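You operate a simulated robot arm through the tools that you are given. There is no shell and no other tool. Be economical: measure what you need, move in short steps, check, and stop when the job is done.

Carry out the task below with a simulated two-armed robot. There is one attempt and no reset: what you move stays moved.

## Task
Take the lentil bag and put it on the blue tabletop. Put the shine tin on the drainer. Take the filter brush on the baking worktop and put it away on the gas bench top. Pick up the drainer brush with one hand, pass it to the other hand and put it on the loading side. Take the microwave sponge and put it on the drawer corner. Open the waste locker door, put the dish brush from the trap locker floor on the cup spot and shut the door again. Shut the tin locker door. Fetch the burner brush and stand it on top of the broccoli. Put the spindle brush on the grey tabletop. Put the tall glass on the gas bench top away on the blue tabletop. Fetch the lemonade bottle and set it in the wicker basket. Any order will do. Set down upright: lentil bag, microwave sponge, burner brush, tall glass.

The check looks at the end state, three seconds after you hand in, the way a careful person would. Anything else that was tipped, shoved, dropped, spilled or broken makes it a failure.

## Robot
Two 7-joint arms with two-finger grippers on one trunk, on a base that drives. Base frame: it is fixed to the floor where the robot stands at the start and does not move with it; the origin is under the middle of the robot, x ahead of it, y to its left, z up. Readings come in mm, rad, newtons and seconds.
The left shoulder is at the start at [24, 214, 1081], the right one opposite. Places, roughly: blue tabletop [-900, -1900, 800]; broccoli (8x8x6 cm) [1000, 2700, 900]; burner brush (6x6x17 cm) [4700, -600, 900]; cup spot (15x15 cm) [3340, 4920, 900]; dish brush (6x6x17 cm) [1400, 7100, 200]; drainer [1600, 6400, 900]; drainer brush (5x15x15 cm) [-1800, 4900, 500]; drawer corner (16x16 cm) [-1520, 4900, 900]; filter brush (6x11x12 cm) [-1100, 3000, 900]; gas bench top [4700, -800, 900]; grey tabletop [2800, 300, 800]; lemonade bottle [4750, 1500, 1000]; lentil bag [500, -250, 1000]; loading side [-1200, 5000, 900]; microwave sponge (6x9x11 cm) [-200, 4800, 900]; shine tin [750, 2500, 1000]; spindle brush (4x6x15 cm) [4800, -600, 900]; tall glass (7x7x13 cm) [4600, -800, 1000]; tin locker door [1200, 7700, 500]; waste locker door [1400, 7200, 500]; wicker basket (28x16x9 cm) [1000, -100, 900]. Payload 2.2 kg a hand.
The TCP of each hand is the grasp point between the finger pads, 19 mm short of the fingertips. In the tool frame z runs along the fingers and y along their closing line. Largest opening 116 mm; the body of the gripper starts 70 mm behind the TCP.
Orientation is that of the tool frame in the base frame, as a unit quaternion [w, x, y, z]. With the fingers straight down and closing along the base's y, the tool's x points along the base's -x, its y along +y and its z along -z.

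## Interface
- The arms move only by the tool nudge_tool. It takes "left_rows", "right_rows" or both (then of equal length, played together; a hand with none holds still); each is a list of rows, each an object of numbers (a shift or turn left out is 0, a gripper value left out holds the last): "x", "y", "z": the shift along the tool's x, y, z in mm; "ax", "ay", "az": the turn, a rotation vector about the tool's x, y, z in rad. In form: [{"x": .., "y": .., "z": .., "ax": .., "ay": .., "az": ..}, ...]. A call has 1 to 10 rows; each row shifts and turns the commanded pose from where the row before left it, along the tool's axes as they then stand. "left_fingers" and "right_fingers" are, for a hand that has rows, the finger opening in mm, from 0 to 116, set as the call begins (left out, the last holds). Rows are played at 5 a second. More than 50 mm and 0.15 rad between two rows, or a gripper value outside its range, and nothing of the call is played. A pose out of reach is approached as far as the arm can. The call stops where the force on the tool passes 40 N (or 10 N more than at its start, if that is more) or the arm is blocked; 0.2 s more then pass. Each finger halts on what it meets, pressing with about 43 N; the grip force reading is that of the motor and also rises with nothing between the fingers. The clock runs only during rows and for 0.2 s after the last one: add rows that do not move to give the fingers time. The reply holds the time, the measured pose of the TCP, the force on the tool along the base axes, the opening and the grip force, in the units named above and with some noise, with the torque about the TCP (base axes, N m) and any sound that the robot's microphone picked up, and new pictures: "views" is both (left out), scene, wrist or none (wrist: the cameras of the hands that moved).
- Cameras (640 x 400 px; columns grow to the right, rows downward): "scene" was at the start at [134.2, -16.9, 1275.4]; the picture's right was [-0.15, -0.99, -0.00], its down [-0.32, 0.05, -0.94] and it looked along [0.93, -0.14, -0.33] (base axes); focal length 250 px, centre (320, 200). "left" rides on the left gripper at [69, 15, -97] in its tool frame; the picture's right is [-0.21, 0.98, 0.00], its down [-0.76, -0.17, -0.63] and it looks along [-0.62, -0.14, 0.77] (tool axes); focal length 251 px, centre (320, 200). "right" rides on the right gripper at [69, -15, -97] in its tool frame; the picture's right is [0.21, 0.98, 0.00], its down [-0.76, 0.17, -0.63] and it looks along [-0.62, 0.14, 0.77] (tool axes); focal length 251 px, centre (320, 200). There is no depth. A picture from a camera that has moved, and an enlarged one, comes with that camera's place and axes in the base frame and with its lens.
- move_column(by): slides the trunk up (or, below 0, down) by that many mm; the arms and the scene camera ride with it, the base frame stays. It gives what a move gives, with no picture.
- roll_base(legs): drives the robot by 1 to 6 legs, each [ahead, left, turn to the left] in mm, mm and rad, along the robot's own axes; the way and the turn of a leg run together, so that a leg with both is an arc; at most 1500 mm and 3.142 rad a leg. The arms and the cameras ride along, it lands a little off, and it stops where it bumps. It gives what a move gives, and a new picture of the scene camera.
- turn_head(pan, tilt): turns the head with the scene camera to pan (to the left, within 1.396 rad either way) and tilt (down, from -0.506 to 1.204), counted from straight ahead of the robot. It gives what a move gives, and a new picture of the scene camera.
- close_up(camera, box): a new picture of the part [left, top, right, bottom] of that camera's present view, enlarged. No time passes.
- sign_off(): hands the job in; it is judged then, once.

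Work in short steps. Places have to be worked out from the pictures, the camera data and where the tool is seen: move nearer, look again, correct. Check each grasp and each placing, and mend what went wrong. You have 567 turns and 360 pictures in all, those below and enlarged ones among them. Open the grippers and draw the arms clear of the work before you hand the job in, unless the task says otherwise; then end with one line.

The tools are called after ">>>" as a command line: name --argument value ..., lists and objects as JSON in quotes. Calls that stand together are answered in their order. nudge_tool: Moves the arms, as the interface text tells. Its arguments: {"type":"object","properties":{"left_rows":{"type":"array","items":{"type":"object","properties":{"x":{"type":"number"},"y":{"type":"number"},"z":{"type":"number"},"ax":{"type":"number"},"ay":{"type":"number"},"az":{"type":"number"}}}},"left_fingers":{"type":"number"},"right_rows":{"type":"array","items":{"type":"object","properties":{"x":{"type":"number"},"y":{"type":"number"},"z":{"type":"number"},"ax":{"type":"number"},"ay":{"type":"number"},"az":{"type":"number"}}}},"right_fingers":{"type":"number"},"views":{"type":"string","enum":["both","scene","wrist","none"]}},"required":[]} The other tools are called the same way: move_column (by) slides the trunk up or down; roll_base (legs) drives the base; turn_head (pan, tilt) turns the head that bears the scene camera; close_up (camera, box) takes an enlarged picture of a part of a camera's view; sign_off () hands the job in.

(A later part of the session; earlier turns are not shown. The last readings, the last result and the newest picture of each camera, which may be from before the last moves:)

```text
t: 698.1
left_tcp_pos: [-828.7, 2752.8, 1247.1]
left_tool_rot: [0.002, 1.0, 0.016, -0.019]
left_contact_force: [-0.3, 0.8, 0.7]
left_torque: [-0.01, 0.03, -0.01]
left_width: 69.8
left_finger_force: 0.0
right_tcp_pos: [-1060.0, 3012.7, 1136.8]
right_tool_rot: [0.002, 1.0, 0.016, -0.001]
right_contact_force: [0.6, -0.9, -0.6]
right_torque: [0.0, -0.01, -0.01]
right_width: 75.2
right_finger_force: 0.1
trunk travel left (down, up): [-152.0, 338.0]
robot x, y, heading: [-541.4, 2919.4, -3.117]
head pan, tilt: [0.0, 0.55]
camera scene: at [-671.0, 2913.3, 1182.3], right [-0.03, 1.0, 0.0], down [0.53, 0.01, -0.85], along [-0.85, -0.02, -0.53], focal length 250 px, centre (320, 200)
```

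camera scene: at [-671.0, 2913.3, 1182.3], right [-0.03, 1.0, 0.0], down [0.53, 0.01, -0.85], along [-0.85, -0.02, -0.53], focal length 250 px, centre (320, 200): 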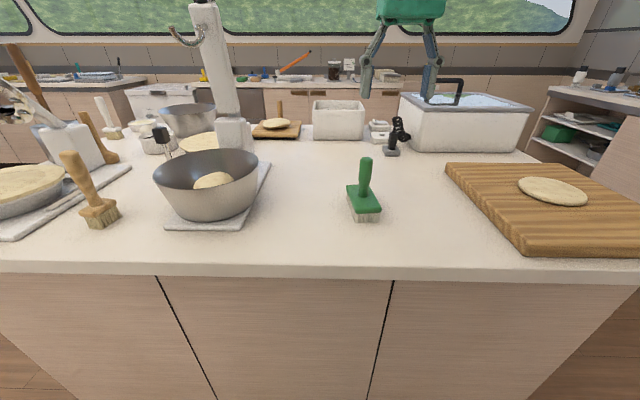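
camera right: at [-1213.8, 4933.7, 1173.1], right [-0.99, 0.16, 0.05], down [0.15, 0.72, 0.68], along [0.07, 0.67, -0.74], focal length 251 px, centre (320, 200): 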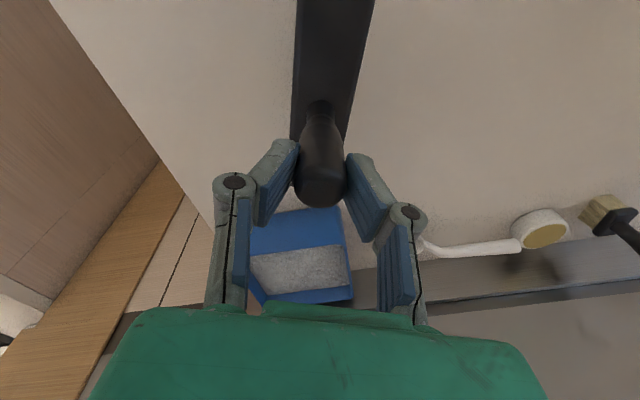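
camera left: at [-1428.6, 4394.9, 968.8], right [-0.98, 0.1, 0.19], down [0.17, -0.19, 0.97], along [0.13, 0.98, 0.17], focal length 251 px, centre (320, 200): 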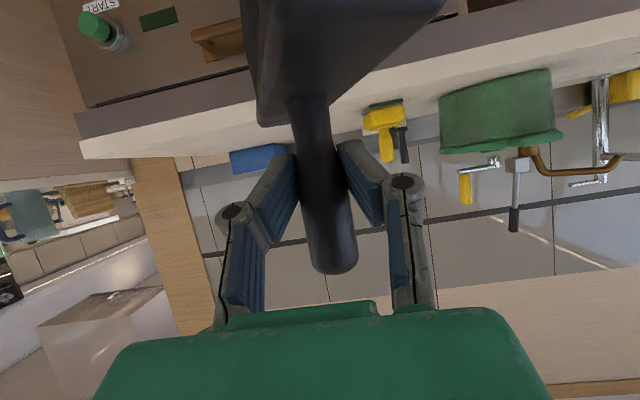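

The green filter brush is at about (-1086,2990), almost under the right hand. A wrist look for alignment.

>>> nudge_tool --right_rows '[{}, {}, {}, {}, {}, {}]' --right_fingers 80 --views "wrist"

```text
t: 699.5
left_tcp_pos: [-826.1, 2752.6, 1247.3]
left_tool_rot: [0.002, 1.0, 0.016, -0.02]
left_contact_force: [-0.4, 0.0, 0.4]
left_torque: [-0.02, -0.02, 0.0]
left_width: 70.0
left_finger_force: 0.0
right_tcp_pos: [-1057.5, 3013.6, 1138.8]
right_tool_rot: [0.001, 1.0, 0.015, -0.002]
right_contact_force: [0.1, 0.5, -0.6]
right_torque: [-0.03, -0.03, -0.01]
right_width: 80.4
right_finger_force: 0.0
trunk travel left (down, up): [-152.0, 338.0]
robot x, y, heading: [-533.7, 2916.5, -3.12]
head pan, tilt: [0.0, 0.55]
camera right: at [-988.9, 3033.0, 1234.1], right [0.24, -0.97, 0.0], down [-0.75, -0.19, 0.64], along [-0.62, -0.16, -0.77], focal length 251 px, centre (320, 200)
```

right: 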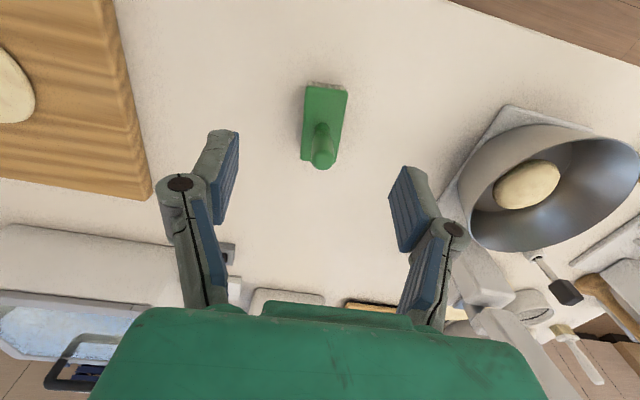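

Handle top is at about (-1120,2994). Move over it and lower.

>>> nudge_tool --right_rows '[{"x": -30, "y": 9}, {"x": -30, "y": 9}, {}]' --views "none"

>>> move_column --by -115

>>> nudge_tool --right_rows '[{}, {}, {}]' --views "wrist"

```text
t: 700.3
left_tcp_pos: [-824.5, 2752.8, 1247.6]
left_tool_rot: [0.002, 1.0, 0.016, -0.022]
left_contact_force: [0.9, 0.0, 0.1]
left_torque: [-0.01, 0.03, -0.01]
left_width: 69.8
left_finger_force: 0.0
right_tcp_pos: [-1115.7, 2994.7, 1137.4]
right_tool_rot: [0.002, 1.0, 0.015, -0.002]
right_contact_force: [-0.2, 0.3, 0.1]
right_torque: [0.0, 0.0, -0.03]
right_width: 79.8
right_finger_force: 0.1
trunk travel left (down, up): [-152.0, 338.0]
robot x, y, heading: [-541.8, 2922.4, -3.115]
head pan, tilt: [0.0, 0.55]
```

```text
t: 701.8
left_tcp_pos: [-825.7, 2752.6, 1133.5]
left_tool_rot: [0.002, 1.0, 0.015, -0.02]
left_contact_force: [0.2, -0.4, 0.1]
left_torque: [-0.02, -0.02, -0.02]
left_width: 69.8
left_finger_force: 0.1
right_tcp_pos: [-1117.1, 2994.5, 1022.2]
right_tool_rot: [0.002, 1.0, 0.014, -0.002]
right_contact_force: [0.2, 0.2, 0.6]
right_torque: [0.03, 0.03, -0.03]
right_width: 79.7
right_finger_force: 0.1
trunk travel left (down, up): [-37.0, 453.0]
robot x, y, heading: [-536.5, 2918.0, -3.117]
head pan, tilt: [0.0, 0.55]
```

```text
t: 702.6
left_tcp_pos: [-826.4, 2752.5, 1132.7]
left_tool_rot: [0.002, 1.0, 0.016, -0.02]
left_contact_force: [-0.4, -0.6, -0.5]
left_torque: [0.01, -0.03, 0.01]
left_width: 69.7
left_finger_force: 0.0
right_tcp_pos: [-1116.7, 2993.6, 1022.3]
right_tool_rot: [0.002, 1.0, 0.014, -0.002]
right_contact_force: [0.0, 0.1, -0.3]
right_torque: [-0.03, -0.01, -0.02]
right_width: 79.9
right_finger_force: 0.1
trunk travel left (down, up): [-37.0, 453.0]
robot x, y, heading: [-539.0, 2919.0, -3.115]
head pan, tilt: [0.0, 0.55]
camera right: at [-1047.9, 3013.3, 1118.3], right [0.24, -0.97, 0.0], down [-0.75, -0.19, 0.64], along [-0.62, -0.16, -0.77], focal length 251 px, centre (320, 200)
```

right: 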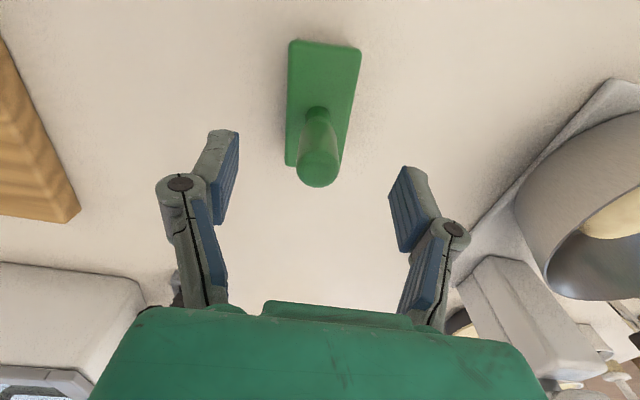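

Perfectly aligned. Lower 45 mm and grip.

>>> nudge_tool --right_rows '[{"z": 22}, {"z": 22}, {}]' --views "none"

>>> nudge_tool --right_rows '[{}, {}, {}, {}]' --right_fingers 0 --views "none"

>>> move_column --by 150

>>> close_up --camera "right" --box '[0, 0, 640, 400]'

```text
t: 703.4
left_tcp_pos: [-825.4, 2752.1, 1131.3]
left_tool_rot: [0.002, 1.0, 0.016, -0.019]
left_contact_force: [-0.2, -0.2, 0.0]
left_torque: [0.0, 0.0, -0.01]
left_width: 69.8
left_finger_force: 0.0
right_tcp_pos: [-1118.3, 2991.0, 978.1]
right_tool_rot: [0.002, 1.0, 0.015, -0.001]
right_contact_force: [-1.2, 0.8, 0.0]
right_torque: [0.0, 0.0, -0.02]
right_width: 79.9
right_finger_force: 0.0
trunk travel left (down, up): [-37.0, 453.0]
robot x, y, heading: [-539.1, 2919.6, -3.113]
head pan, tilt: [0.0, 0.55]
```

```text
t: 704.4
left_tcp_pos: [-825.3, 2752.1, 1131.3]
left_tool_rot: [0.002, 1.0, 0.015, -0.02]
left_contact_force: [0.4, -0.2, -0.1]
left_torque: [0.02, -0.03, -0.02]
left_width: 70.2
left_finger_force: 0.0
right_tcp_pos: [-1118.1, 2990.6, 977.8]
right_tool_rot: [0.002, 1.0, 0.015, -0.002]
right_contact_force: [0.2, -0.1, 0.4]
right_torque: [-0.04, 0.0, 0.02]
right_width: 24.3
right_finger_force: 42.5
trunk travel left (down, up): [-37.0, 453.0]
robot x, y, heading: [-540.2, 2919.9, -3.115]
head pan, tilt: [0.0, 0.55]
```

```text
t: 706.1
left_tcp_pos: [-826.0, 2753.1, 1281.9]
left_tool_rot: [0.002, 1.0, 0.016, -0.02]
left_contact_force: [-0.3, 0.5, -0.4]
left_torque: [-0.02, 0.02, 0.0]
left_width: 69.8
left_finger_force: 0.1
right_tcp_pos: [-1118.1, 2991.3, 1128.6]
right_tool_rot: [0.002, 1.0, 0.015, -0.002]
right_contact_force: [-0.2, 0.8, -2.0]
right_torque: [-0.01, -0.01, 0.0]
right_width: 24.4
right_finger_force: 42.9
trunk travel left (down, up): [-187.0, 303.0]
robot x, y, heading: [-536.0, 2918.0, -3.116]
head pan, tilt: [0.0, 0.55]
```

```text
1.00 times, centred on (320, 200) of right (not enlarged: the box is as wide or as high as the picture)
camera zoom: at [-1049.4, 3010.6, 1223.8], right [0.24, -0.97, 0.0], down [-0.75, -0.19, 0.64], along [-0.62, -0.16, -0.77], focal length 251 px, centre (320, 200)
```

zoom: 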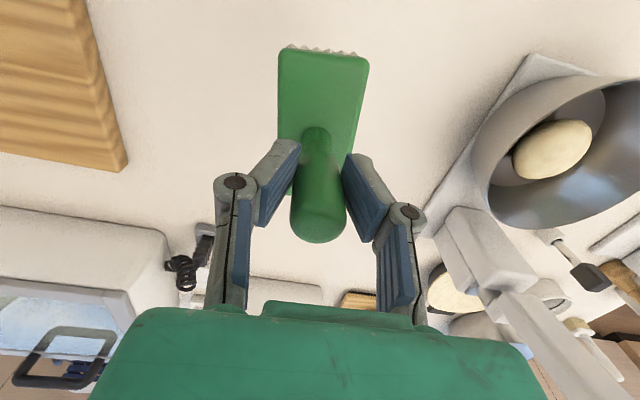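

The filter brush is held. I'll drive the open route: south, then east along y≈1560.

>>> roll_base --legs '[[-250, 0, 0], [0, 0, 1.57], [1350, 0, 0], [0, 0, 1.55], [1450, 0, 0], [1300, 0, 0]]'

```text
t: 735.0
left_tcp_pos: [2789.5, 1649.5, 1281.2]
left_tool_rot: [0.02, 0.024, 1.0, 0.002]
left_contact_force: [0.4, 0.1, 0.6]
left_torque: [0.02, 0.03, -0.01]
left_width: 69.9
left_finger_force: 0.0
right_tcp_pos: [3063.3, 1387.6, 1127.8]
right_tool_rot: [0.002, 0.024, 1.0, 0.002]
right_contact_force: [0.2, -0.3, -1.8]
right_torque: [-0.02, -0.02, 0.04]
right_width: 23.3
right_finger_force: 43.0
trunk travel left (down, up): [-187.0, 303.0]
robot x, y, heading: [2494.0, 1500.8, -0.052]
head pan, tilt: [0.0, 0.55]
camera scene: at [2622.7, 1497.4, 1217.2], right [-0.05, -1.0, 0.0], down [-0.52, 0.03, -0.85], along [0.85, -0.04, -0.53], focal length 250 px, centre (320, 200)
```

scene: 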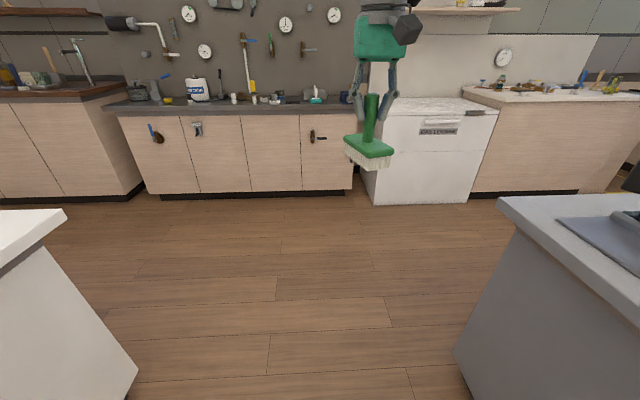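

Clear. Continue east, then south along the aisle and face the gas bench.

>>> roll_base --legs '[[1230, 0, 0.045], [0, 0, -1.57], [1300, 0, 0], [850, 0, 0], [0, 0, 1.57]]'

```text
t: 759.1
left_tcp_pos: [4029.1, -483.0, 1282.3]
left_tool_rot: [0.02, -0.028, 0.999, 0.003]
left_contact_force: [-0.7, 1.1, 0.9]
left_torque: [0.04, -0.03, 0.01]
left_width: 69.8
left_finger_force: 0.1
right_tcp_pos: [4327.7, -715.4, 1130.6]
right_tool_rot: [0.003, -0.028, 1.0, 0.002]
right_contact_force: [-0.2, 0.2, -1.2]
right_torque: [-0.03, 0.0, -0.05]
right_width: 22.8
right_finger_force: 43.2
trunk travel left (down, up): [-187.0, 303.0]
robot x, y, heading: [3749.3, -659.9, 0.046]
head pan, tilt: [0.0, 0.55]
camera scene: at [3880.0, -651.7, 1217.3], right [0.05, -1.0, 0.0], down [-0.52, -0.03, -0.85], along [0.85, 0.04, -0.53], focal length 250 px, centre (320, 200)
```

scene: 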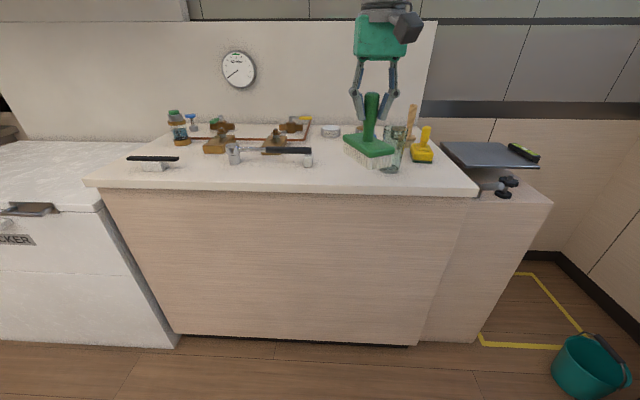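

There is a free patch around (4570,-705), between the hose tool and the glass. Drive up with the heading corrected.

>>> roll_base --legs '[[245, 30, -0.046]]'

>>> move_column --by -130

>>> nudge_tool --right_rows '[{}, {}, {}, {}, {}, {}, {}, {}]' --views "both"

```text
t: 760.9
left_tcp_pos: [4278.1, -460.6, 1282.4]
left_tool_rot: [0.021, -0.008, 1.0, 0.002]
left_contact_force: [0.2, 0.0, -0.2]
left_torque: [0.02, 0.04, -0.05]
left_width: 69.7
left_finger_force: 0.1
right_tcp_pos: [4566.2, -704.6, 1131.2]
right_tool_rot: [0.004, -0.005, 1.0, 0.002]
right_contact_force: [-0.2, 0.1, -1.4]
right_torque: [-0.03, 0.03, -0.01]
right_width: 22.9
right_finger_force: 42.4
trunk travel left (down, up): [-187.0, 303.0]
robot x, y, heading: [3991.7, -622.7, 0.01]
head pan, tilt: [0.0, 0.55]
camera scene: at [4125.0, -621.3, 1217.3], right [0.01, -1.0, 0.0], down [-0.53, -0.01, -0.85], along [0.85, 0.01, -0.53], focal length 250 px, centre (320, 200)
```

scene: 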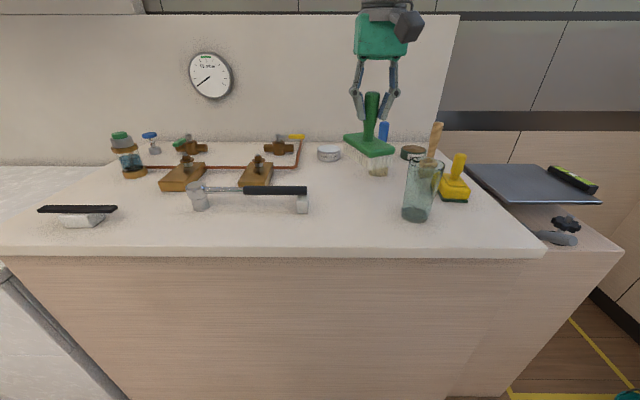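

```text
t: 762.5
left_tcp_pos: [4274.6, -460.7, 1154.9]
left_tool_rot: [0.023, -0.007, 1.0, 0.002]
left_contact_force: [-0.3, -0.7, -0.1]
left_torque: [0.0, -0.01, 0.04]
left_width: 69.9
left_finger_force: 0.0
right_tcp_pos: [4564.6, -704.9, 1002.5]
right_tool_rot: [0.006, -0.006, 1.0, 0.001]
right_contact_force: [-0.2, 0.1, -1.0]
right_torque: [0.01, 0.02, -0.01]
right_width: 23.3
right_finger_force: 43.0
trunk travel left (down, up): [-57.0, 433.0]
robot x, y, heading: [3994.8, -619.3, 0.009]
head pan, tilt: [0.0, 0.55]
```

```text
t: 764.3
left_tcp_pos: [4274.7, -460.2, 1154.7]
left_tool_rot: [0.023, -0.007, 1.0, 0.001]
left_contact_force: [-0.2, -0.4, 0.1]
left_torque: [0.0, -0.05, 0.01]
left_width: 70.0
left_finger_force: 0.1
right_tcp_pos: [4563.0, -704.1, 1002.5]
right_tool_rot: [0.005, -0.007, 1.0, 0.002]
right_contact_force: [0.7, -0.1, -1.2]
right_torque: [-0.03, -0.01, -0.02]
right_width: 22.9
right_finger_force: 42.6
trunk travel left (down, up): [-57.0, 433.0]
robot x, y, heading: [3994.5, -622.6, 0.006]
head pan, tilt: [0.0, 0.55]
camera scene: at [4124.6, -621.1, 1087.3], right [0.01, -1.0, 0.0], down [-0.53, -0.01, -0.85], along [0.85, 0.01, -0.53], focal length 250 px, centre (320, 200)
camera right: at [4494.5, -718.9, 1097.9], right [-0.23, 0.97, 0.0], down [0.75, 0.17, 0.64], along [0.62, 0.15, -0.77], focal length 251 px, centre (320, 200)
```

scene: 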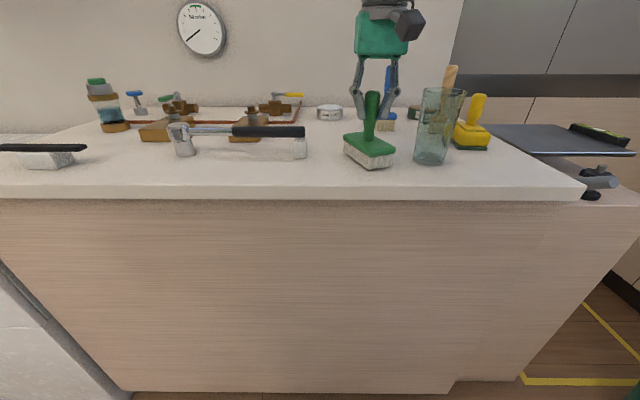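
right: 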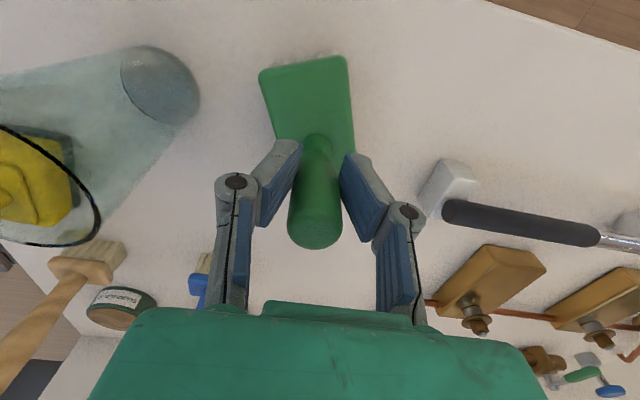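

Clear on all sides. Lower to contact.

>>> nudge_tool --right_rows '[{"z": 15}, {"z": 6}, {"z": 4}, {"z": 4}, {"z": 4}, {"z": 4}, {"z": 4}]' --views "none"

```text
t: 765.9
left_tcp_pos: [4274.1, -460.4, 1154.2]
left_tool_rot: [0.024, -0.007, 1.0, 0.002]
left_contact_force: [-0.5, 0.4, 0.6]
left_torque: [0.01, 0.06, -0.02]
left_width: 69.9
left_finger_force: 0.1
right_tcp_pos: [4564.0, -703.2, 964.4]
right_tool_rot: [0.007, -0.006, 1.0, 0.002]
right_contact_force: [-0.1, -0.6, 29.0]
right_torque: [-0.01, -0.28, -0.02]
right_width: 21.8
right_finger_force: 43.1
trunk travel left (down, up): [-57.0, 433.0]
robot x, y, heading: [3993.5, -622.1, 0.008]
head pan, tilt: [0.0, 0.55]
```

Contact. Ease, release and rise.

>>> nudge_tool --right_rows '[{"z": -2}, {}]' --views "none"

>>> nudge_tool --right_rows '[{}, {}, {}, {"z": -30}, {"z": -40}, {"z": -40}]' --right_fingers 60 --views "none"

>>> move_column --by 130

>>> nudge_tool --right_rows '[{}, {}]' --right_fingers 112 --views "both"

```text
t: 766.5
left_tcp_pos: [4274.3, -458.9, 1154.3]
left_tool_rot: [0.024, -0.006, 1.0, 0.002]
left_contact_force: [-0.3, -0.1, -0.6]
left_torque: [0.01, 0.0, 0.01]
left_width: 69.8
left_finger_force: 0.1
right_tcp_pos: [4564.3, -703.4, 964.4]
right_tool_rot: [0.006, -0.006, 1.0, 0.002]
right_contact_force: [-0.4, 1.9, 22.0]
right_torque: [0.03, -0.92, 0.01]
right_width: 21.5
right_finger_force: 43.2
trunk travel left (down, up): [-57.0, 433.0]
robot x, y, heading: [3992.0, -619.4, 0.007]
head pan, tilt: [0.0, 0.55]
```

```text
t: 767.9
left_tcp_pos: [4275.5, -460.0, 1155.8]
left_tool_rot: [0.024, -0.007, 1.0, 0.003]
left_contact_force: [-0.1, 0.7, -0.8]
left_torque: [-0.01, -0.02, -0.01]
left_width: 69.9
left_finger_force: 0.1
right_tcp_pos: [4562.3, -702.6, 1075.0]
right_tool_rot: [0.004, -0.007, 1.0, 0.0]
right_contact_force: [-0.8, 0.2, -0.1]
right_torque: [-0.03, -0.04, -0.03]
right_width: 60.1
right_finger_force: 0.1
trunk travel left (down, up): [-57.0, 433.0]
robot x, y, heading: [3988.7, -619.3, 0.011]
head pan, tilt: [0.0, 0.55]
```

```text
t: 769.4
left_tcp_pos: [4276.5, -459.9, 1284.5]
left_tool_rot: [0.024, -0.007, 1.0, 0.001]
left_contact_force: [0.3, 0.8, 0.9]
left_torque: [-0.01, -0.01, -0.01]
left_width: 70.0
left_finger_force: 0.0
right_tcp_pos: [4564.6, -703.7, 1204.6]
right_tool_rot: [0.005, -0.006, 1.0, 0.002]
right_contact_force: [0.4, -0.3, -0.5]
right_torque: [0.01, -0.01, -0.01]
right_width: 60.1
right_finger_force: 0.1
trunk travel left (down, up): [-187.0, 303.0]
robot x, y, heading: [3988.4, -622.9, 0.012]
head pan, tilt: [0.0, 0.55]
```

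```text
t: 770.0
left_tcp_pos: [4276.4, -460.2, 1284.9]
left_tool_rot: [0.024, -0.007, 1.0, 0.002]
left_contact_force: [-0.1, -1.1, 0.3]
left_torque: [-0.01, -0.03, 0.02]
left_width: 70.1
left_finger_force: 0.0
right_tcp_pos: [4563.2, -702.3, 1205.5]
right_tool_rot: [0.003, -0.007, 1.0, 0.001]
right_contact_force: [0.6, -0.4, 0.0]
right_torque: [0.0, -0.06, -0.04]
right_width: 111.9
right_finger_force: 0.1
trunk travel left (down, up): [-187.0, 303.0]
robot x, y, heading: [3993.1, -623.8, 0.007]
head pan, tilt: [0.0, 0.55]
camera scene: at [4124.9, -620.7, 1217.3], right [0.01, -1.0, 0.0], down [-0.53, -0.01, -0.85], along [0.85, 0.01, -0.53], focal length 250 px, centre (320, 200)
camera right: at [4494.2, -717.8, 1301.1], right [-0.23, 0.97, 0.0], down [0.75, 0.17, 0.64], along [0.62, 0.15, -0.77], focal length 251 px, centre (320, 200)
```

scene: 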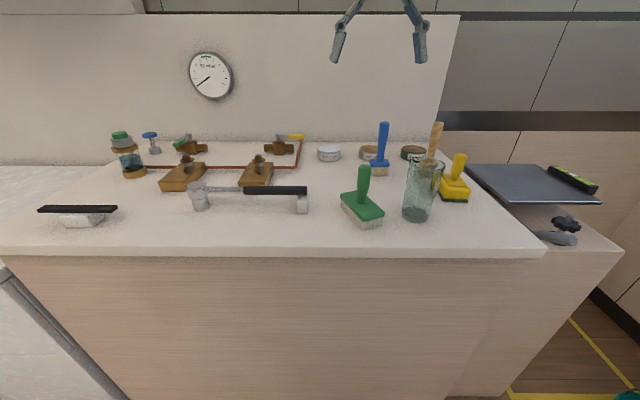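
right: 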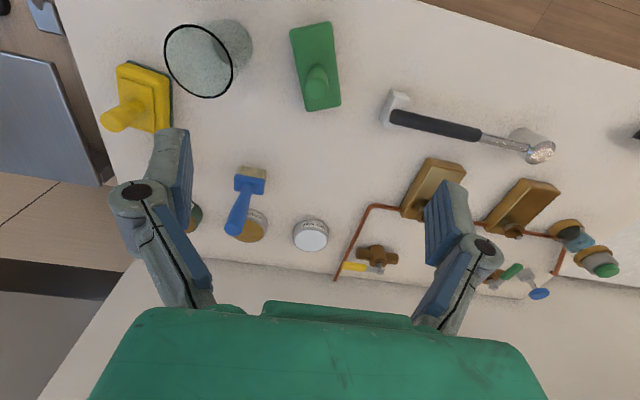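

The filter brush is on the bench. Now the tall glass at about (4578,-824): move the right hand over it.

>>> nudge_tool --right_rows '[{"y": -30, "x": -4}, {"y": -30, "x": -4}, {"y": -31, "x": -4}, {"y": -31, "x": -4}, {}]' --views "none"

>>> move_column --by -120

>>> nudge_tool --right_rows '[{}, {}, {}]' --views "wrist"

```text
t: 771.2
left_tcp_pos: [4275.2, -460.4, 1285.2]
left_tool_rot: [0.023, -0.008, 1.0, 0.002]
left_contact_force: [-0.2, 1.2, 0.5]
left_torque: [-0.03, 0.0, 0.01]
left_width: 69.9
left_finger_force: 0.0
right_tcp_pos: [4581.6, -826.9, 1204.8]
right_tool_rot: [0.004, -0.007, 1.0, 0.002]
right_contact_force: [0.0, -0.3, 0.6]
right_torque: [-0.03, 0.04, 0.02]
right_width: 112.2
right_finger_force: 0.1
trunk travel left (down, up): [-187.0, 303.0]
robot x, y, heading: [3997.3, -622.3, 0.004]
head pan, tilt: [0.0, 0.55]
```

```text
t: 772.7
left_tcp_pos: [4275.9, -461.5, 1164.4]
left_tool_rot: [0.024, -0.008, 1.0, 0.002]
left_contact_force: [0.1, 0.1, 0.0]
left_torque: [-0.02, -0.01, 0.04]
left_width: 69.8
left_finger_force: 0.1
right_tcp_pos: [4580.9, -826.9, 1084.0]
right_tool_rot: [0.006, -0.006, 1.0, 0.001]
right_contact_force: [-0.4, -0.3, 0.7]
right_torque: [-0.03, -0.01, 0.03]
right_width: 111.8
right_finger_force: 0.1
trunk travel left (down, up): [-67.0, 423.0]
robot x, y, heading: [3996.1, -621.5, 0.009]
head pan, tilt: [0.0, 0.55]
```

```text
t: 773.5
left_tcp_pos: [4275.0, -461.4, 1164.8]
left_tool_rot: [0.024, -0.007, 1.0, 0.002]
left_contact_force: [0.6, -0.4, 1.1]
left_torque: [0.0, 0.01, -0.01]
left_width: 69.9
left_finger_force: 0.1
right_tcp_pos: [4580.7, -826.4, 1084.8]
right_tool_rot: [0.005, -0.006, 1.0, 0.002]
right_contact_force: [0.8, 0.1, 0.0]
right_torque: [0.01, -0.01, -0.01]
right_width: 112.2
right_finger_force: 0.1
trunk travel left (down, up): [-67.0, 423.0]
robot x, y, heading: [3993.2, -621.7, 0.006]
head pan, tilt: [0.0, 0.55]
camera right: at [4511.6, -841.0, 1180.7], right [-0.23, 0.97, 0.0], down [0.75, 0.17, 0.64], along [0.62, 0.15, -0.77], focal length 251 px, centre (320, 200)
```

right: 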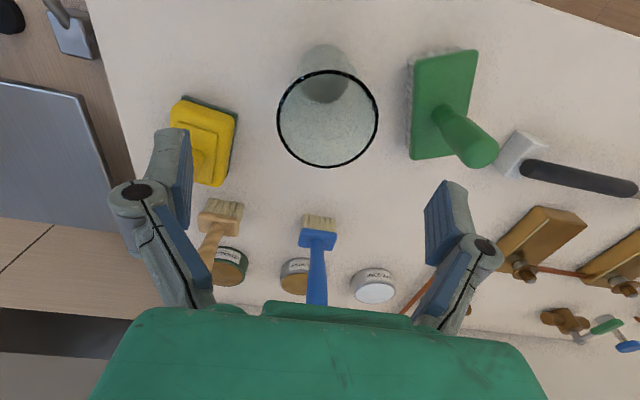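

The rim is centred within a few mm. Lower around the glass.

>>> move_column --by -65

>>> nudge_tool --right_rows '[{"y": 5, "z": 25}, {"z": 25}, {"z": 15}, {}]' --views "wrist"

```text
t: 774.6
left_tcp_pos: [4275.4, -461.6, 1099.0]
left_tool_rot: [0.024, -0.007, 1.0, 0.002]
left_contact_force: [0.0, -0.4, -0.2]
left_torque: [-0.01, -0.02, 0.01]
left_width: 69.9
left_finger_force: 0.0
right_tcp_pos: [4580.9, -824.9, 1019.6]
right_tool_rot: [0.005, -0.006, 1.0, 0.002]
right_contact_force: [-0.5, 0.4, -0.4]
right_torque: [-0.02, -0.01, 0.0]
right_width: 112.1
right_finger_force: 0.2
trunk travel left (down, up): [-2.0, 488.0]
robot x, y, heading: [3992.7, -622.1, 0.006]
head pan, tilt: [0.0, 0.55]
```

```text
t: 775.5
left_tcp_pos: [4274.6, -460.4, 1098.9]
left_tool_rot: [0.024, -0.007, 1.0, 0.001]
left_contact_force: [0.1, 0.4, -0.4]
left_torque: [0.01, 0.04, 0.01]
left_width: 69.8
left_finger_force: 0.0
right_tcp_pos: [4582.2, -821.8, 968.9]
right_tool_rot: [0.018, -0.005, 1.0, 0.003]
right_contact_force: [-2.9, -0.1, 11.7]
right_torque: [-0.04, 0.0, -0.03]
right_width: 116.6
right_finger_force: 1.6
trunk travel left (down, up): [-2.0, 488.0]
robot x, y, heading: [3992.4, -619.5, 0.006]
head pan, tilt: [0.0, 0.55]
stopped in row 4 (right hand): the force on the tool passed its limit at 54 N (the readings are from after the stop); the commanded pose is now the measured one
camera right: at [4510.8, -836.7, 1062.0], right [-0.22, 0.97, 0.0], down [0.73, 0.17, 0.66], along [0.64, 0.15, -0.75], focal length 251 px, centre (320, 200)
```

right: 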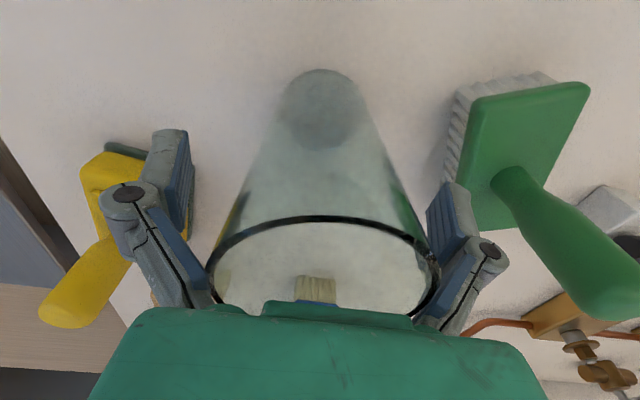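

The rim has met the inner finger links, so I must not go so deep. Rise 22 mm and check before gripping.

>>> nudge_tool --right_rows '[{"z": -12}, {"z": -10}, {}]' --views "wrist"

```text
t: 776.3
left_tcp_pos: [4273.8, -461.7, 1099.8]
left_tool_rot: [0.025, -0.007, 1.0, 0.002]
left_contact_force: [0.0, 0.4, 0.3]
left_torque: [-0.02, 0.0, 0.0]
left_width: 70.0
left_finger_force: 0.1
right_tcp_pos: [4582.0, -823.8, 988.0]
right_tool_rot: [0.015, -0.006, 1.0, 0.003]
right_contact_force: [-0.3, -0.3, 0.4]
right_torque: [-0.02, 0.0, 0.04]
right_width: 112.0
right_finger_force: 0.1
trunk travel left (down, up): [-2.0, 488.0]
robot x, y, heading: [3992.0, -622.3, 0.011]
head pan, tilt: [0.0, 0.55]
camera right: at [4510.3, -837.7, 1082.3], right [-0.22, 0.97, 0.0], down [0.73, 0.17, 0.66], along [0.64, 0.15, -0.75], focal length 251 px, centre (320, 200)
```

right: 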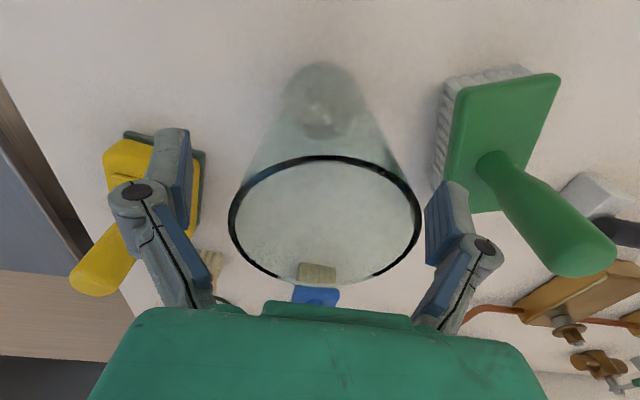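

The glass is intact and centred, rim about 20 mm above the TCP. Grip gently here.

>>> nudge_tool --right_rows '[{}, {}, {}, {}]' --right_fingers 0 --views "none"

>>> nudge_tool --right_rows '[{"z": -15}, {"z": -25}, {"z": -30}]' --views "wrist"

```text
t: 777.3
left_tcp_pos: [4274.2, -460.6, 1100.1]
left_tool_rot: [0.024, -0.007, 1.0, 0.002]
left_contact_force: [0.2, 0.4, -0.7]
left_torque: [-0.01, 0.0, -0.01]
left_width: 69.6
left_finger_force: 0.1
right_tcp_pos: [4582.7, -822.6, 988.8]
right_tool_rot: [0.016, -0.005, 1.0, 0.003]
right_contact_force: [-0.5, 0.7, 0.2]
right_torque: [-0.06, -0.01, -0.04]
right_width: 60.5
right_finger_force: 43.4
trunk travel left (down, up): [-2.0, 488.0]
robot x, y, heading: [3992.9, -620.9, 0.009]
head pan, tilt: [0.0, 0.55]
```

```text
t: 778.1
left_tcp_pos: [4274.8, -460.9, 1100.3]
left_tool_rot: [0.024, -0.007, 1.0, 0.002]
left_contact_force: [0.0, -0.7, 0.1]
left_torque: [0.02, -0.02, -0.02]
left_width: 69.7
left_finger_force: 0.0
right_tcp_pos: [4582.1, -820.4, 1059.5]
right_tool_rot: [0.014, -0.006, 1.0, 0.003]
right_contact_force: [0.7, -0.3, -2.2]
right_torque: [-0.01, 0.03, 0.0]
right_width: 60.9
right_finger_force: 42.8
trunk travel left (down, up): [-2.0, 488.0]
robot x, y, heading: [3994.0, -623.5, 0.008]
head pan, tilt: [0.0, 0.55]
camera right: at [4510.9, -836.5, 1153.4], right [-0.23, 0.97, 0.0], down [0.74, 0.17, 0.66], along [0.64, 0.15, -0.76], focal length 251 px, centre (320, 200)
```

right: 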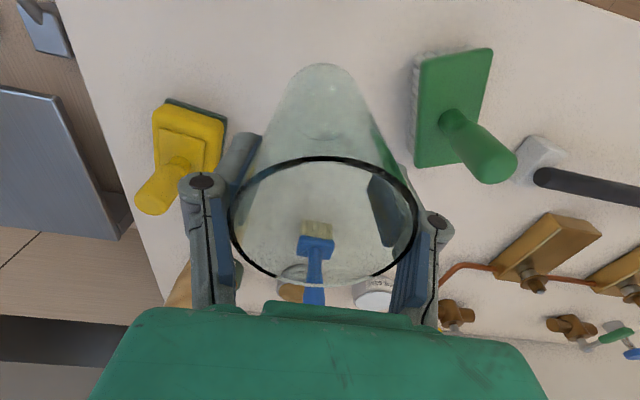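

The glass is held (61 mm). Raise the trunk, back off, turn round and head west along the aisle.

>>> move_column --by 150

>>> roll_base --legs '[[-350, 0, 0], [0, 0, -1.57], [300, 0, 0], [0, 0, -1.57], [1400, 0, 0]]'

```text
t: 779.8
left_tcp_pos: [4273.8, -461.0, 1249.6]
left_tool_rot: [0.025, -0.006, 1.0, 0.002]
left_contact_force: [-0.4, -0.1, 0.2]
left_torque: [-0.02, -0.02, -0.02]
left_width: 69.8
left_finger_force: 0.0
right_tcp_pos: [4582.9, -821.1, 1210.1]
right_tool_rot: [0.016, -0.005, 1.0, 0.003]
right_contact_force: [-0.3, 0.4, -2.2]
right_torque: [0.0, 0.0, 0.02]
right_width: 60.5
right_finger_force: 42.9
trunk travel left (down, up): [-152.0, 338.0]
robot x, y, heading: [3990.1, -627.1, 0.006]
head pan, tilt: [0.0, 0.55]
```

```text
t: 798.0
left_tcp_pos: [1977.3, -1095.5, 1250.2]
left_tool_rot: [0.001, 1.0, 0.013, -0.024]
left_contact_force: [0.3, -0.2, 0.2]
left_torque: [-0.01, 0.01, 0.04]
left_width: 69.9
left_finger_force: 0.1
right_tcp_pos: [1664.3, -737.3, 1210.6]
right_tool_rot: [0.003, 1.0, 0.012, -0.016]
right_contact_force: [-0.2, -0.8, -2.3]
right_torque: [0.03, 0.01, -0.02]
right_width: 60.1
right_finger_force: 43.2
trunk travel left (down, up): [-152.0, 338.0]
robot x, y, heading: [2253.7, -929.9, -3.122]
head pan, tilt: [0.0, 0.55]
camera scene: at [2121.8, -935.1, 1182.2], right [-0.02, 1.0, 0.0], down [0.53, 0.01, -0.85], along [-0.85, -0.02, -0.53], focal length 250 px, centre (320, 200)
```

scene: 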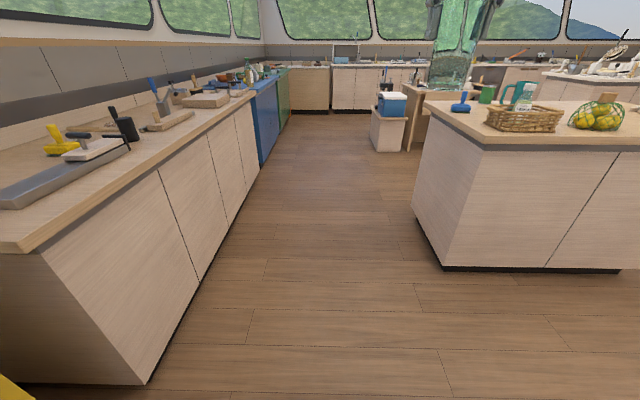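

The way is clear. Drive on to about x -525 and turn to face the blue bench.

>>> roll_base --legs '[[1400, 0, -0.02], [1380, -60, 0], [0, 0, 1.57]]'

```text
t: 815.3
left_tcp_pos: [-374.2, -1191.3, 1250.6]
left_tool_rot: [0.019, 0.712, 0.701, -0.017]
left_contact_force: [-0.1, 0.0, -0.9]
left_torque: [-0.01, -0.01, 0.0]
left_width: 69.9
left_finger_force: 0.1
right_tcp_pos: [-743.8, -1491.0, 1212.9]
right_tool_rot: [0.014, 0.714, 0.7, -0.01]
right_contact_force: [0.6, 0.4, -2.5]
right_torque: [-0.02, 0.0, 0.03]
right_width: 59.8
right_finger_force: 43.4
trunk travel left (down, up): [-152.0, 338.0]
robot x, y, heading: [-527.4, -909.9, -1.592]
head pan, tilt: [0.0, 0.55]
camera scene: at [-529.6, -1045.3, 1182.2], right [-1.0, 0.02, 0.0], down [0.01, 0.53, -0.85], along [-0.02, -0.85, -0.53], focal length 250 px, centre (320, 200)
```

scene: 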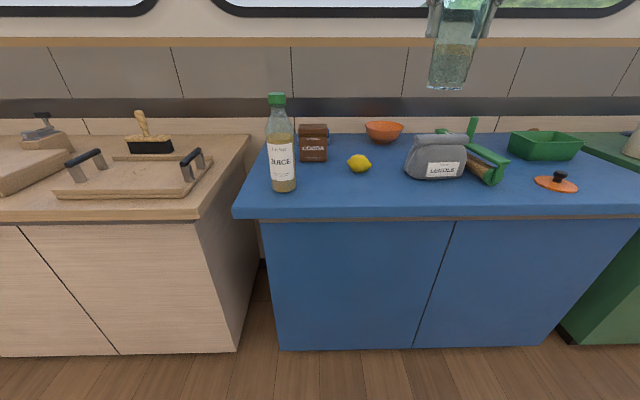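

Free spot at about (-722,-1672), in front between the lemon and the lentil bag. Drive forward to it.

>>> roll_base --legs '[[181, 14, 0.02]]'

>>> move_column --by -110

>>> nudge_tool --right_rows '[{}, {}, {}, {}, {}, {}, {}]' --views "both"

```text
t: 816.8
left_tcp_pos: [-356.0, -1368.9, 1251.0]
left_tool_rot: [0.02, 0.704, 0.709, -0.017]
left_contact_force: [-0.2, 0.5, 0.7]
left_torque: [0.04, 0.0, -0.01]
left_width: 69.9
left_finger_force: 0.0
right_tcp_pos: [-718.2, -1677.4, 1212.5]
right_tool_rot: [0.014, 0.705, 0.709, -0.011]
right_contact_force: [-0.9, -1.3, -3.1]
right_torque: [0.03, -0.02, -0.01]
right_width: 59.9
right_finger_force: 42.7
trunk travel left (down, up): [-152.0, 338.0]
robot x, y, heading: [-514.3, -1088.9, -1.566]
head pan, tilt: [0.0, 0.55]
camera scene: at [-514.9, -1226.6, 1182.2], right [-1.0, 0.0, 0.0], down [0.0, 0.53, -0.85], along [0.0, -0.85, -0.53], focal length 250 px, centre (320, 200)
```

scene: 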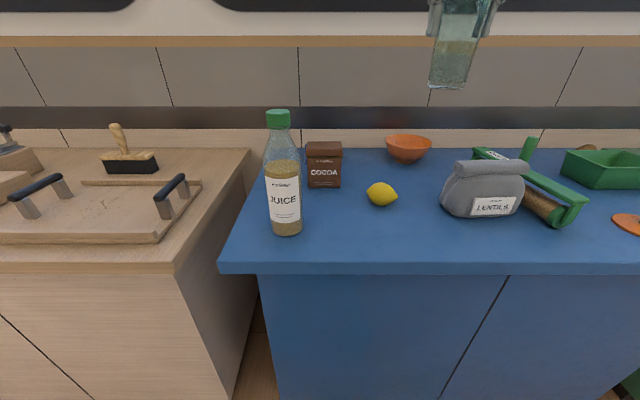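

```text
t: 818.2
left_tcp_pos: [-354.5, -1365.2, 1142.6]
left_tool_rot: [0.019, 0.703, 0.71, -0.016]
left_contact_force: [-0.1, -0.1, -0.1]
left_torque: [0.02, 0.0, 0.0]
left_width: 70.0
left_finger_force: 0.1
right_tcp_pos: [-716.8, -1673.0, 1105.1]
right_tool_rot: [0.015, 0.705, 0.709, -0.011]
right_contact_force: [0.2, 0.5, -2.8]
right_torque: [-0.01, -0.01, 0.0]
right_width: 60.0
right_finger_force: 42.8
trunk travel left (down, up): [-42.0, 448.0]
robot x, y, heading: [-515.1, -1093.5, -1.569]
head pan, tilt: [0.0, 0.55]
```

```text
t: 819.8
left_tcp_pos: [-355.5, -1366.4, 1140.6]
left_tool_rot: [0.019, 0.703, 0.71, -0.016]
left_contact_force: [-0.3, -0.5, 0.0]
left_torque: [-0.01, 0.0, 0.01]
left_width: 69.8
left_finger_force: 0.1
right_tcp_pos: [-716.9, -1673.1, 1105.7]
right_tool_rot: [0.015, 0.705, 0.709, -0.011]
right_contact_force: [1.0, -0.2, -2.3]
right_torque: [0.0, -0.02, -0.02]
right_width: 59.9
right_finger_force: 42.6
trunk travel left (down, up): [-42.0, 448.0]
robot x, y, heading: [-513.4, -1092.4, -1.563]
head pan, tilt: [0.0, 0.55]
camera scene: at [-513.7, -1225.7, 1072.3], right [-1.0, 0.0, 0.0], down [0.0, 0.53, -0.85], along [0.0, -0.85, -0.53], focal length 250 px, centre (320, 200)
camera right: at [-732.7, -1599.1, 1198.9], right [0.98, 0.22, 0.0], down [0.17, -0.73, 0.66], along [0.14, -0.65, -0.75], focal length 251 px, centre (320, 200)
```

scene: 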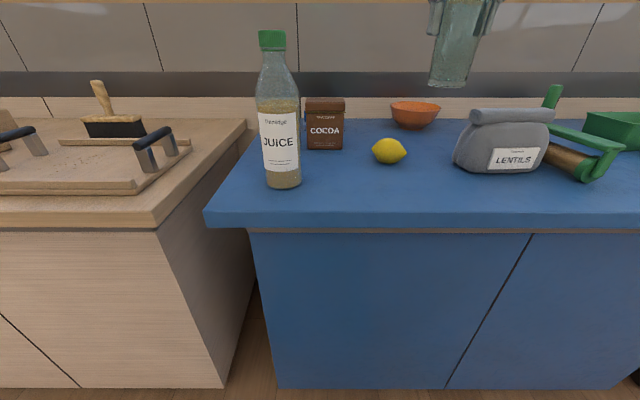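
right: 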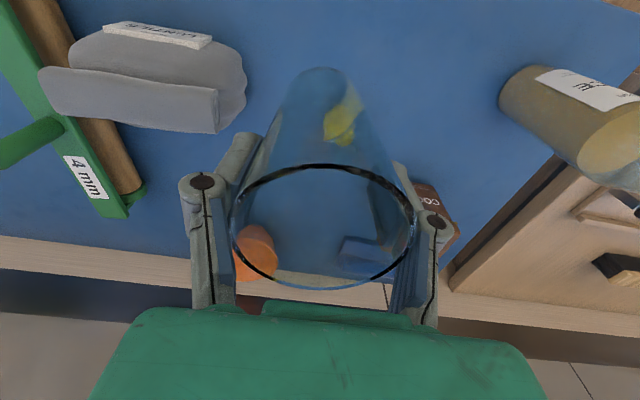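

The lemon is at about (-668,-1741), leaving a 20 mm gap, and the bag is further off. I'll shift 12 mm away from the lemon and lower.

>>> move_column --by -40

>>> nudge_tool --right_rows '[{"y": -12, "z": 25}, {"z": 25}, {"z": 25}, {"z": 15}, {}, {}]' --views "scene"

```text
t: 820.6
left_tcp_pos: [-355.4, -1366.2, 1101.4]
left_tool_rot: [0.019, 0.704, 0.71, -0.017]
left_contact_force: [0.9, 0.8, 0.2]
left_torque: [0.02, 0.03, 0.0]
left_width: 69.7
left_finger_force: 0.0
right_tcp_pos: [-716.5, -1672.3, 1065.7]
right_tool_rot: [0.015, 0.705, 0.709, -0.011]
right_contact_force: [0.6, 0.8, -2.5]
right_torque: [-0.06, 0.0, 0.0]
right_width: 59.8
right_finger_force: 42.5
trunk travel left (down, up): [-2.0, 488.0]
robot x, y, heading: [-515.2, -1096.8, -1.563]
head pan, tilt: [0.0, 0.55]
```

```text
t: 822.0
left_tcp_pos: [-355.1, -1364.9, 1100.8]
left_tool_rot: [0.019, 0.704, 0.71, -0.017]
left_contact_force: [-0.3, -1.0, 0.7]
left_torque: [0.01, -0.01, 0.02]
left_width: 69.9
left_finger_force: 0.0
right_tcp_pos: [-728.9, -1676.0, 972.1]
right_tool_rot: [0.015, 0.706, 0.708, -0.011]
right_contact_force: [-0.3, -0.8, -2.7]
right_torque: [-0.01, -0.03, -0.02]
right_width: 59.9
right_finger_force: 43.2
trunk travel left (down, up): [-2.0, 488.0]
robot x, y, heading: [-513.6, -1092.2, -1.563]
head pan, tilt: [0.0, 0.55]
camera scene: at [-513.9, -1225.5, 1032.3], right [-1.0, 0.0, 0.0], down [0.0, 0.53, -0.85], along [0.0, -0.85, -0.53], focal length 250 px, centre (320, 200)
```

scene: 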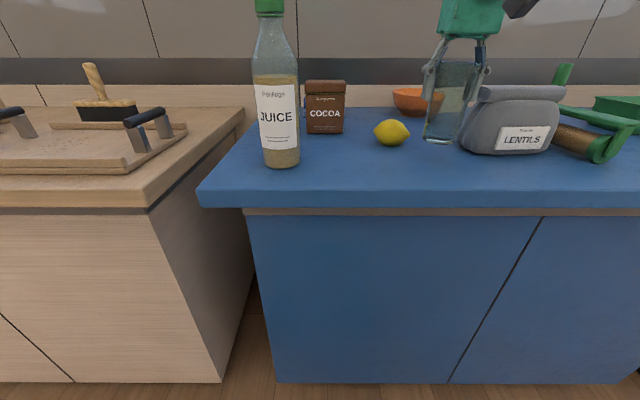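

The glass hangs 20 mm above the table, about 40 mm clear of the bag. Final lowering to contact.

>>> nudge_tool --right_rows '[{"z": 10}, {"z": 5}, {"z": 4}, {"z": 3}, {"z": 3}, {"z": 3}]' --views "none"

```text
t: 823.4
left_tcp_pos: [-354.5, -1365.6, 1100.6]
left_tool_rot: [0.019, 0.705, 0.709, -0.017]
left_contact_force: [-0.5, 0.5, -0.1]
left_torque: [-0.01, -0.02, -0.02]
left_width: 69.9
left_finger_force: 0.1
right_tcp_pos: [-728.5, -1676.7, 946.6]
right_tool_rot: [0.015, 0.705, 0.709, -0.011]
right_contact_force: [0.2, -0.1, -2.0]
right_torque: [0.0, -0.04, 0.02]
right_width: 59.7
right_finger_force: 43.2
trunk travel left (down, up): [-2.0, 488.0]
robot x, y, heading: [-515.5, -1093.9, -1.564]
head pan, tilt: [0.0, 0.55]
```

>>> nudge_tool --right_rows '[{"z": 3}, {"z": 3}, {}]' --views "none"

>>> nudge_tool --right_rows '[{"z": 2}, {"z": 2}, {}]' --views "none"

```text
t: 824.2
left_tcp_pos: [-354.2, -1365.1, 1101.2]
left_tool_rot: [0.019, 0.704, 0.71, -0.016]
left_contact_force: [0.1, 0.6, -0.2]
left_torque: [-0.05, -0.01, 0.0]
left_width: 69.7
left_finger_force: 0.1
right_tcp_pos: [-727.5, -1677.6, 939.8]
right_tool_rot: [0.015, 0.705, 0.709, -0.011]
right_contact_force: [-0.2, 0.1, -2.1]
right_torque: [-0.01, -0.03, 0.01]
right_width: 59.5
right_finger_force: 43.0
trunk travel left (down, up): [-2.0, 488.0]
robot x, y, heading: [-514.6, -1091.4, -1.565]
head pan, tilt: [0.0, 0.55]
```

```text
t: 825.0
left_tcp_pos: [-353.6, -1365.1, 1101.5]
left_tool_rot: [0.02, 0.703, 0.71, -0.017]
left_contact_force: [-0.6, -1.0, -0.4]
left_torque: [0.02, 0.02, -0.01]
left_width: 69.8
left_finger_force: 0.0
right_tcp_pos: [-727.3, -1678.4, 938.6]
right_tool_rot: [0.016, 0.705, 0.709, -0.011]
right_contact_force: [-0.1, -3.6, 9.1]
right_torque: [-0.03, 0.15, 0.04]
right_width: 59.9
right_finger_force: 42.7
trunk travel left (down, up): [-2.0, 488.0]
robot x, y, heading: [-517.2, -1093.4, -1.566]
head pan, tilt: [0.0, 0.55]
```

Contact (11 N). Release and rise straight up.

>>> nudge_tool --right_rows '[{}, {}, {}, {"z": -20}, {"z": -40}, {"z": -40}, {"z": -40}]' --right_fingers 100 --views "scene"

```text
t: 826.6
left_tcp_pos: [-354.6, -1365.3, 1100.5]
left_tool_rot: [0.02, 0.703, 0.71, -0.017]
left_contact_force: [0.0, -0.7, 0.0]
left_torque: [0.04, -0.02, 0.01]
left_width: 70.0
left_finger_force: 0.0
right_tcp_pos: [-726.3, -1673.7, 1075.2]
right_tool_rot: [0.013, 0.705, 0.709, -0.01]
right_contact_force: [-0.3, -0.4, 0.5]
right_torque: [0.04, -0.02, -0.02]
right_width: 100.0
right_finger_force: 0.0
trunk travel left (down, up): [-2.0, 488.0]
robot x, y, heading: [-513.9, -1093.2, -1.561]
head pan, tilt: [0.0, 0.55]
camera scene: at [-513.6, -1225.8, 1032.2], right [-1.0, 0.0, 0.0], down [0.0, 0.53, -0.85], along [0.0, -0.85, -0.53], focal length 250 px, centre (320, 200)
```

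scene: 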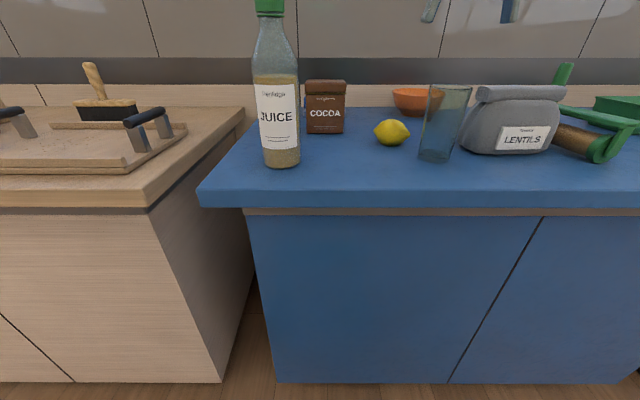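

All items are placed. I'll raise the trunk and back away from the bench so both arms are clear.

>>> move_column --by 120

>>> roll_base --legs '[[-400, 0, 0]]'

```text
t: 828.1
left_tcp_pos: [-355.5, -1366.1, 1220.0]
left_tool_rot: [0.019, 0.704, 0.71, -0.016]
left_contact_force: [-0.4, -0.7, -0.3]
left_torque: [0.02, 0.01, 0.02]
left_width: 69.9
left_finger_force: 0.0
right_tcp_pos: [-726.9, -1672.1, 1195.5]
right_tool_rot: [0.015, 0.705, 0.709, -0.011]
right_contact_force: [0.1, -0.9, -0.8]
right_torque: [-0.01, 0.0, -0.02]
right_width: 100.3
right_finger_force: 0.1
trunk travel left (down, up): [-122.0, 368.0]
robot x, y, heading: [-518.3, -1094.7, -1.567]
head pan, tilt: [0.0, 0.55]
```

```text
t: 830.6
left_tcp_pos: [-357.0, -969.5, 1221.6]
left_tool_rot: [0.019, 0.702, 0.711, -0.017]
left_contact_force: [-0.1, 0.8, 0.7]
left_torque: [-0.04, 0.0, 0.02]
left_width: 70.0
left_finger_force: 0.1
right_tcp_pos: [-727.0, -1277.2, 1195.9]
right_tool_rot: [0.016, 0.704, 0.71, -0.011]
right_contact_force: [0.9, 0.3, 1.1]
right_torque: [0.0, 0.02, -0.01]
right_width: 99.8
right_finger_force: 0.0
trunk travel left (down, up): [-122.0, 368.0]
robot x, y, heading: [-515.6, -700.2, -1.563]
head pan, tilt: [0.0, 0.55]
camera scene: at [-515.9, -830.8, 1152.3], right [-1.0, -0.01, 0.0], down [0.0, 0.53, -0.85], along [0.01, -0.85, -0.53], focal length 250 px, centre (320, 200)
```

scene: 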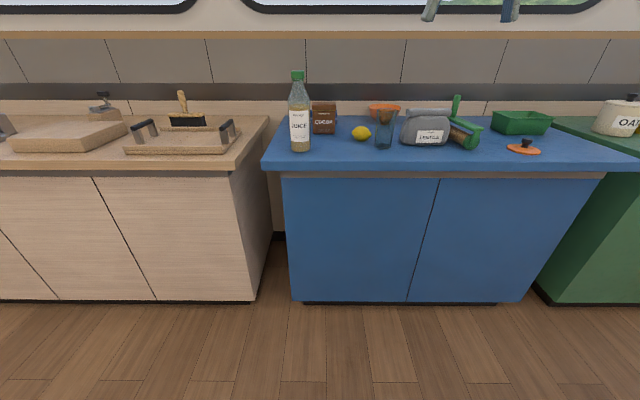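

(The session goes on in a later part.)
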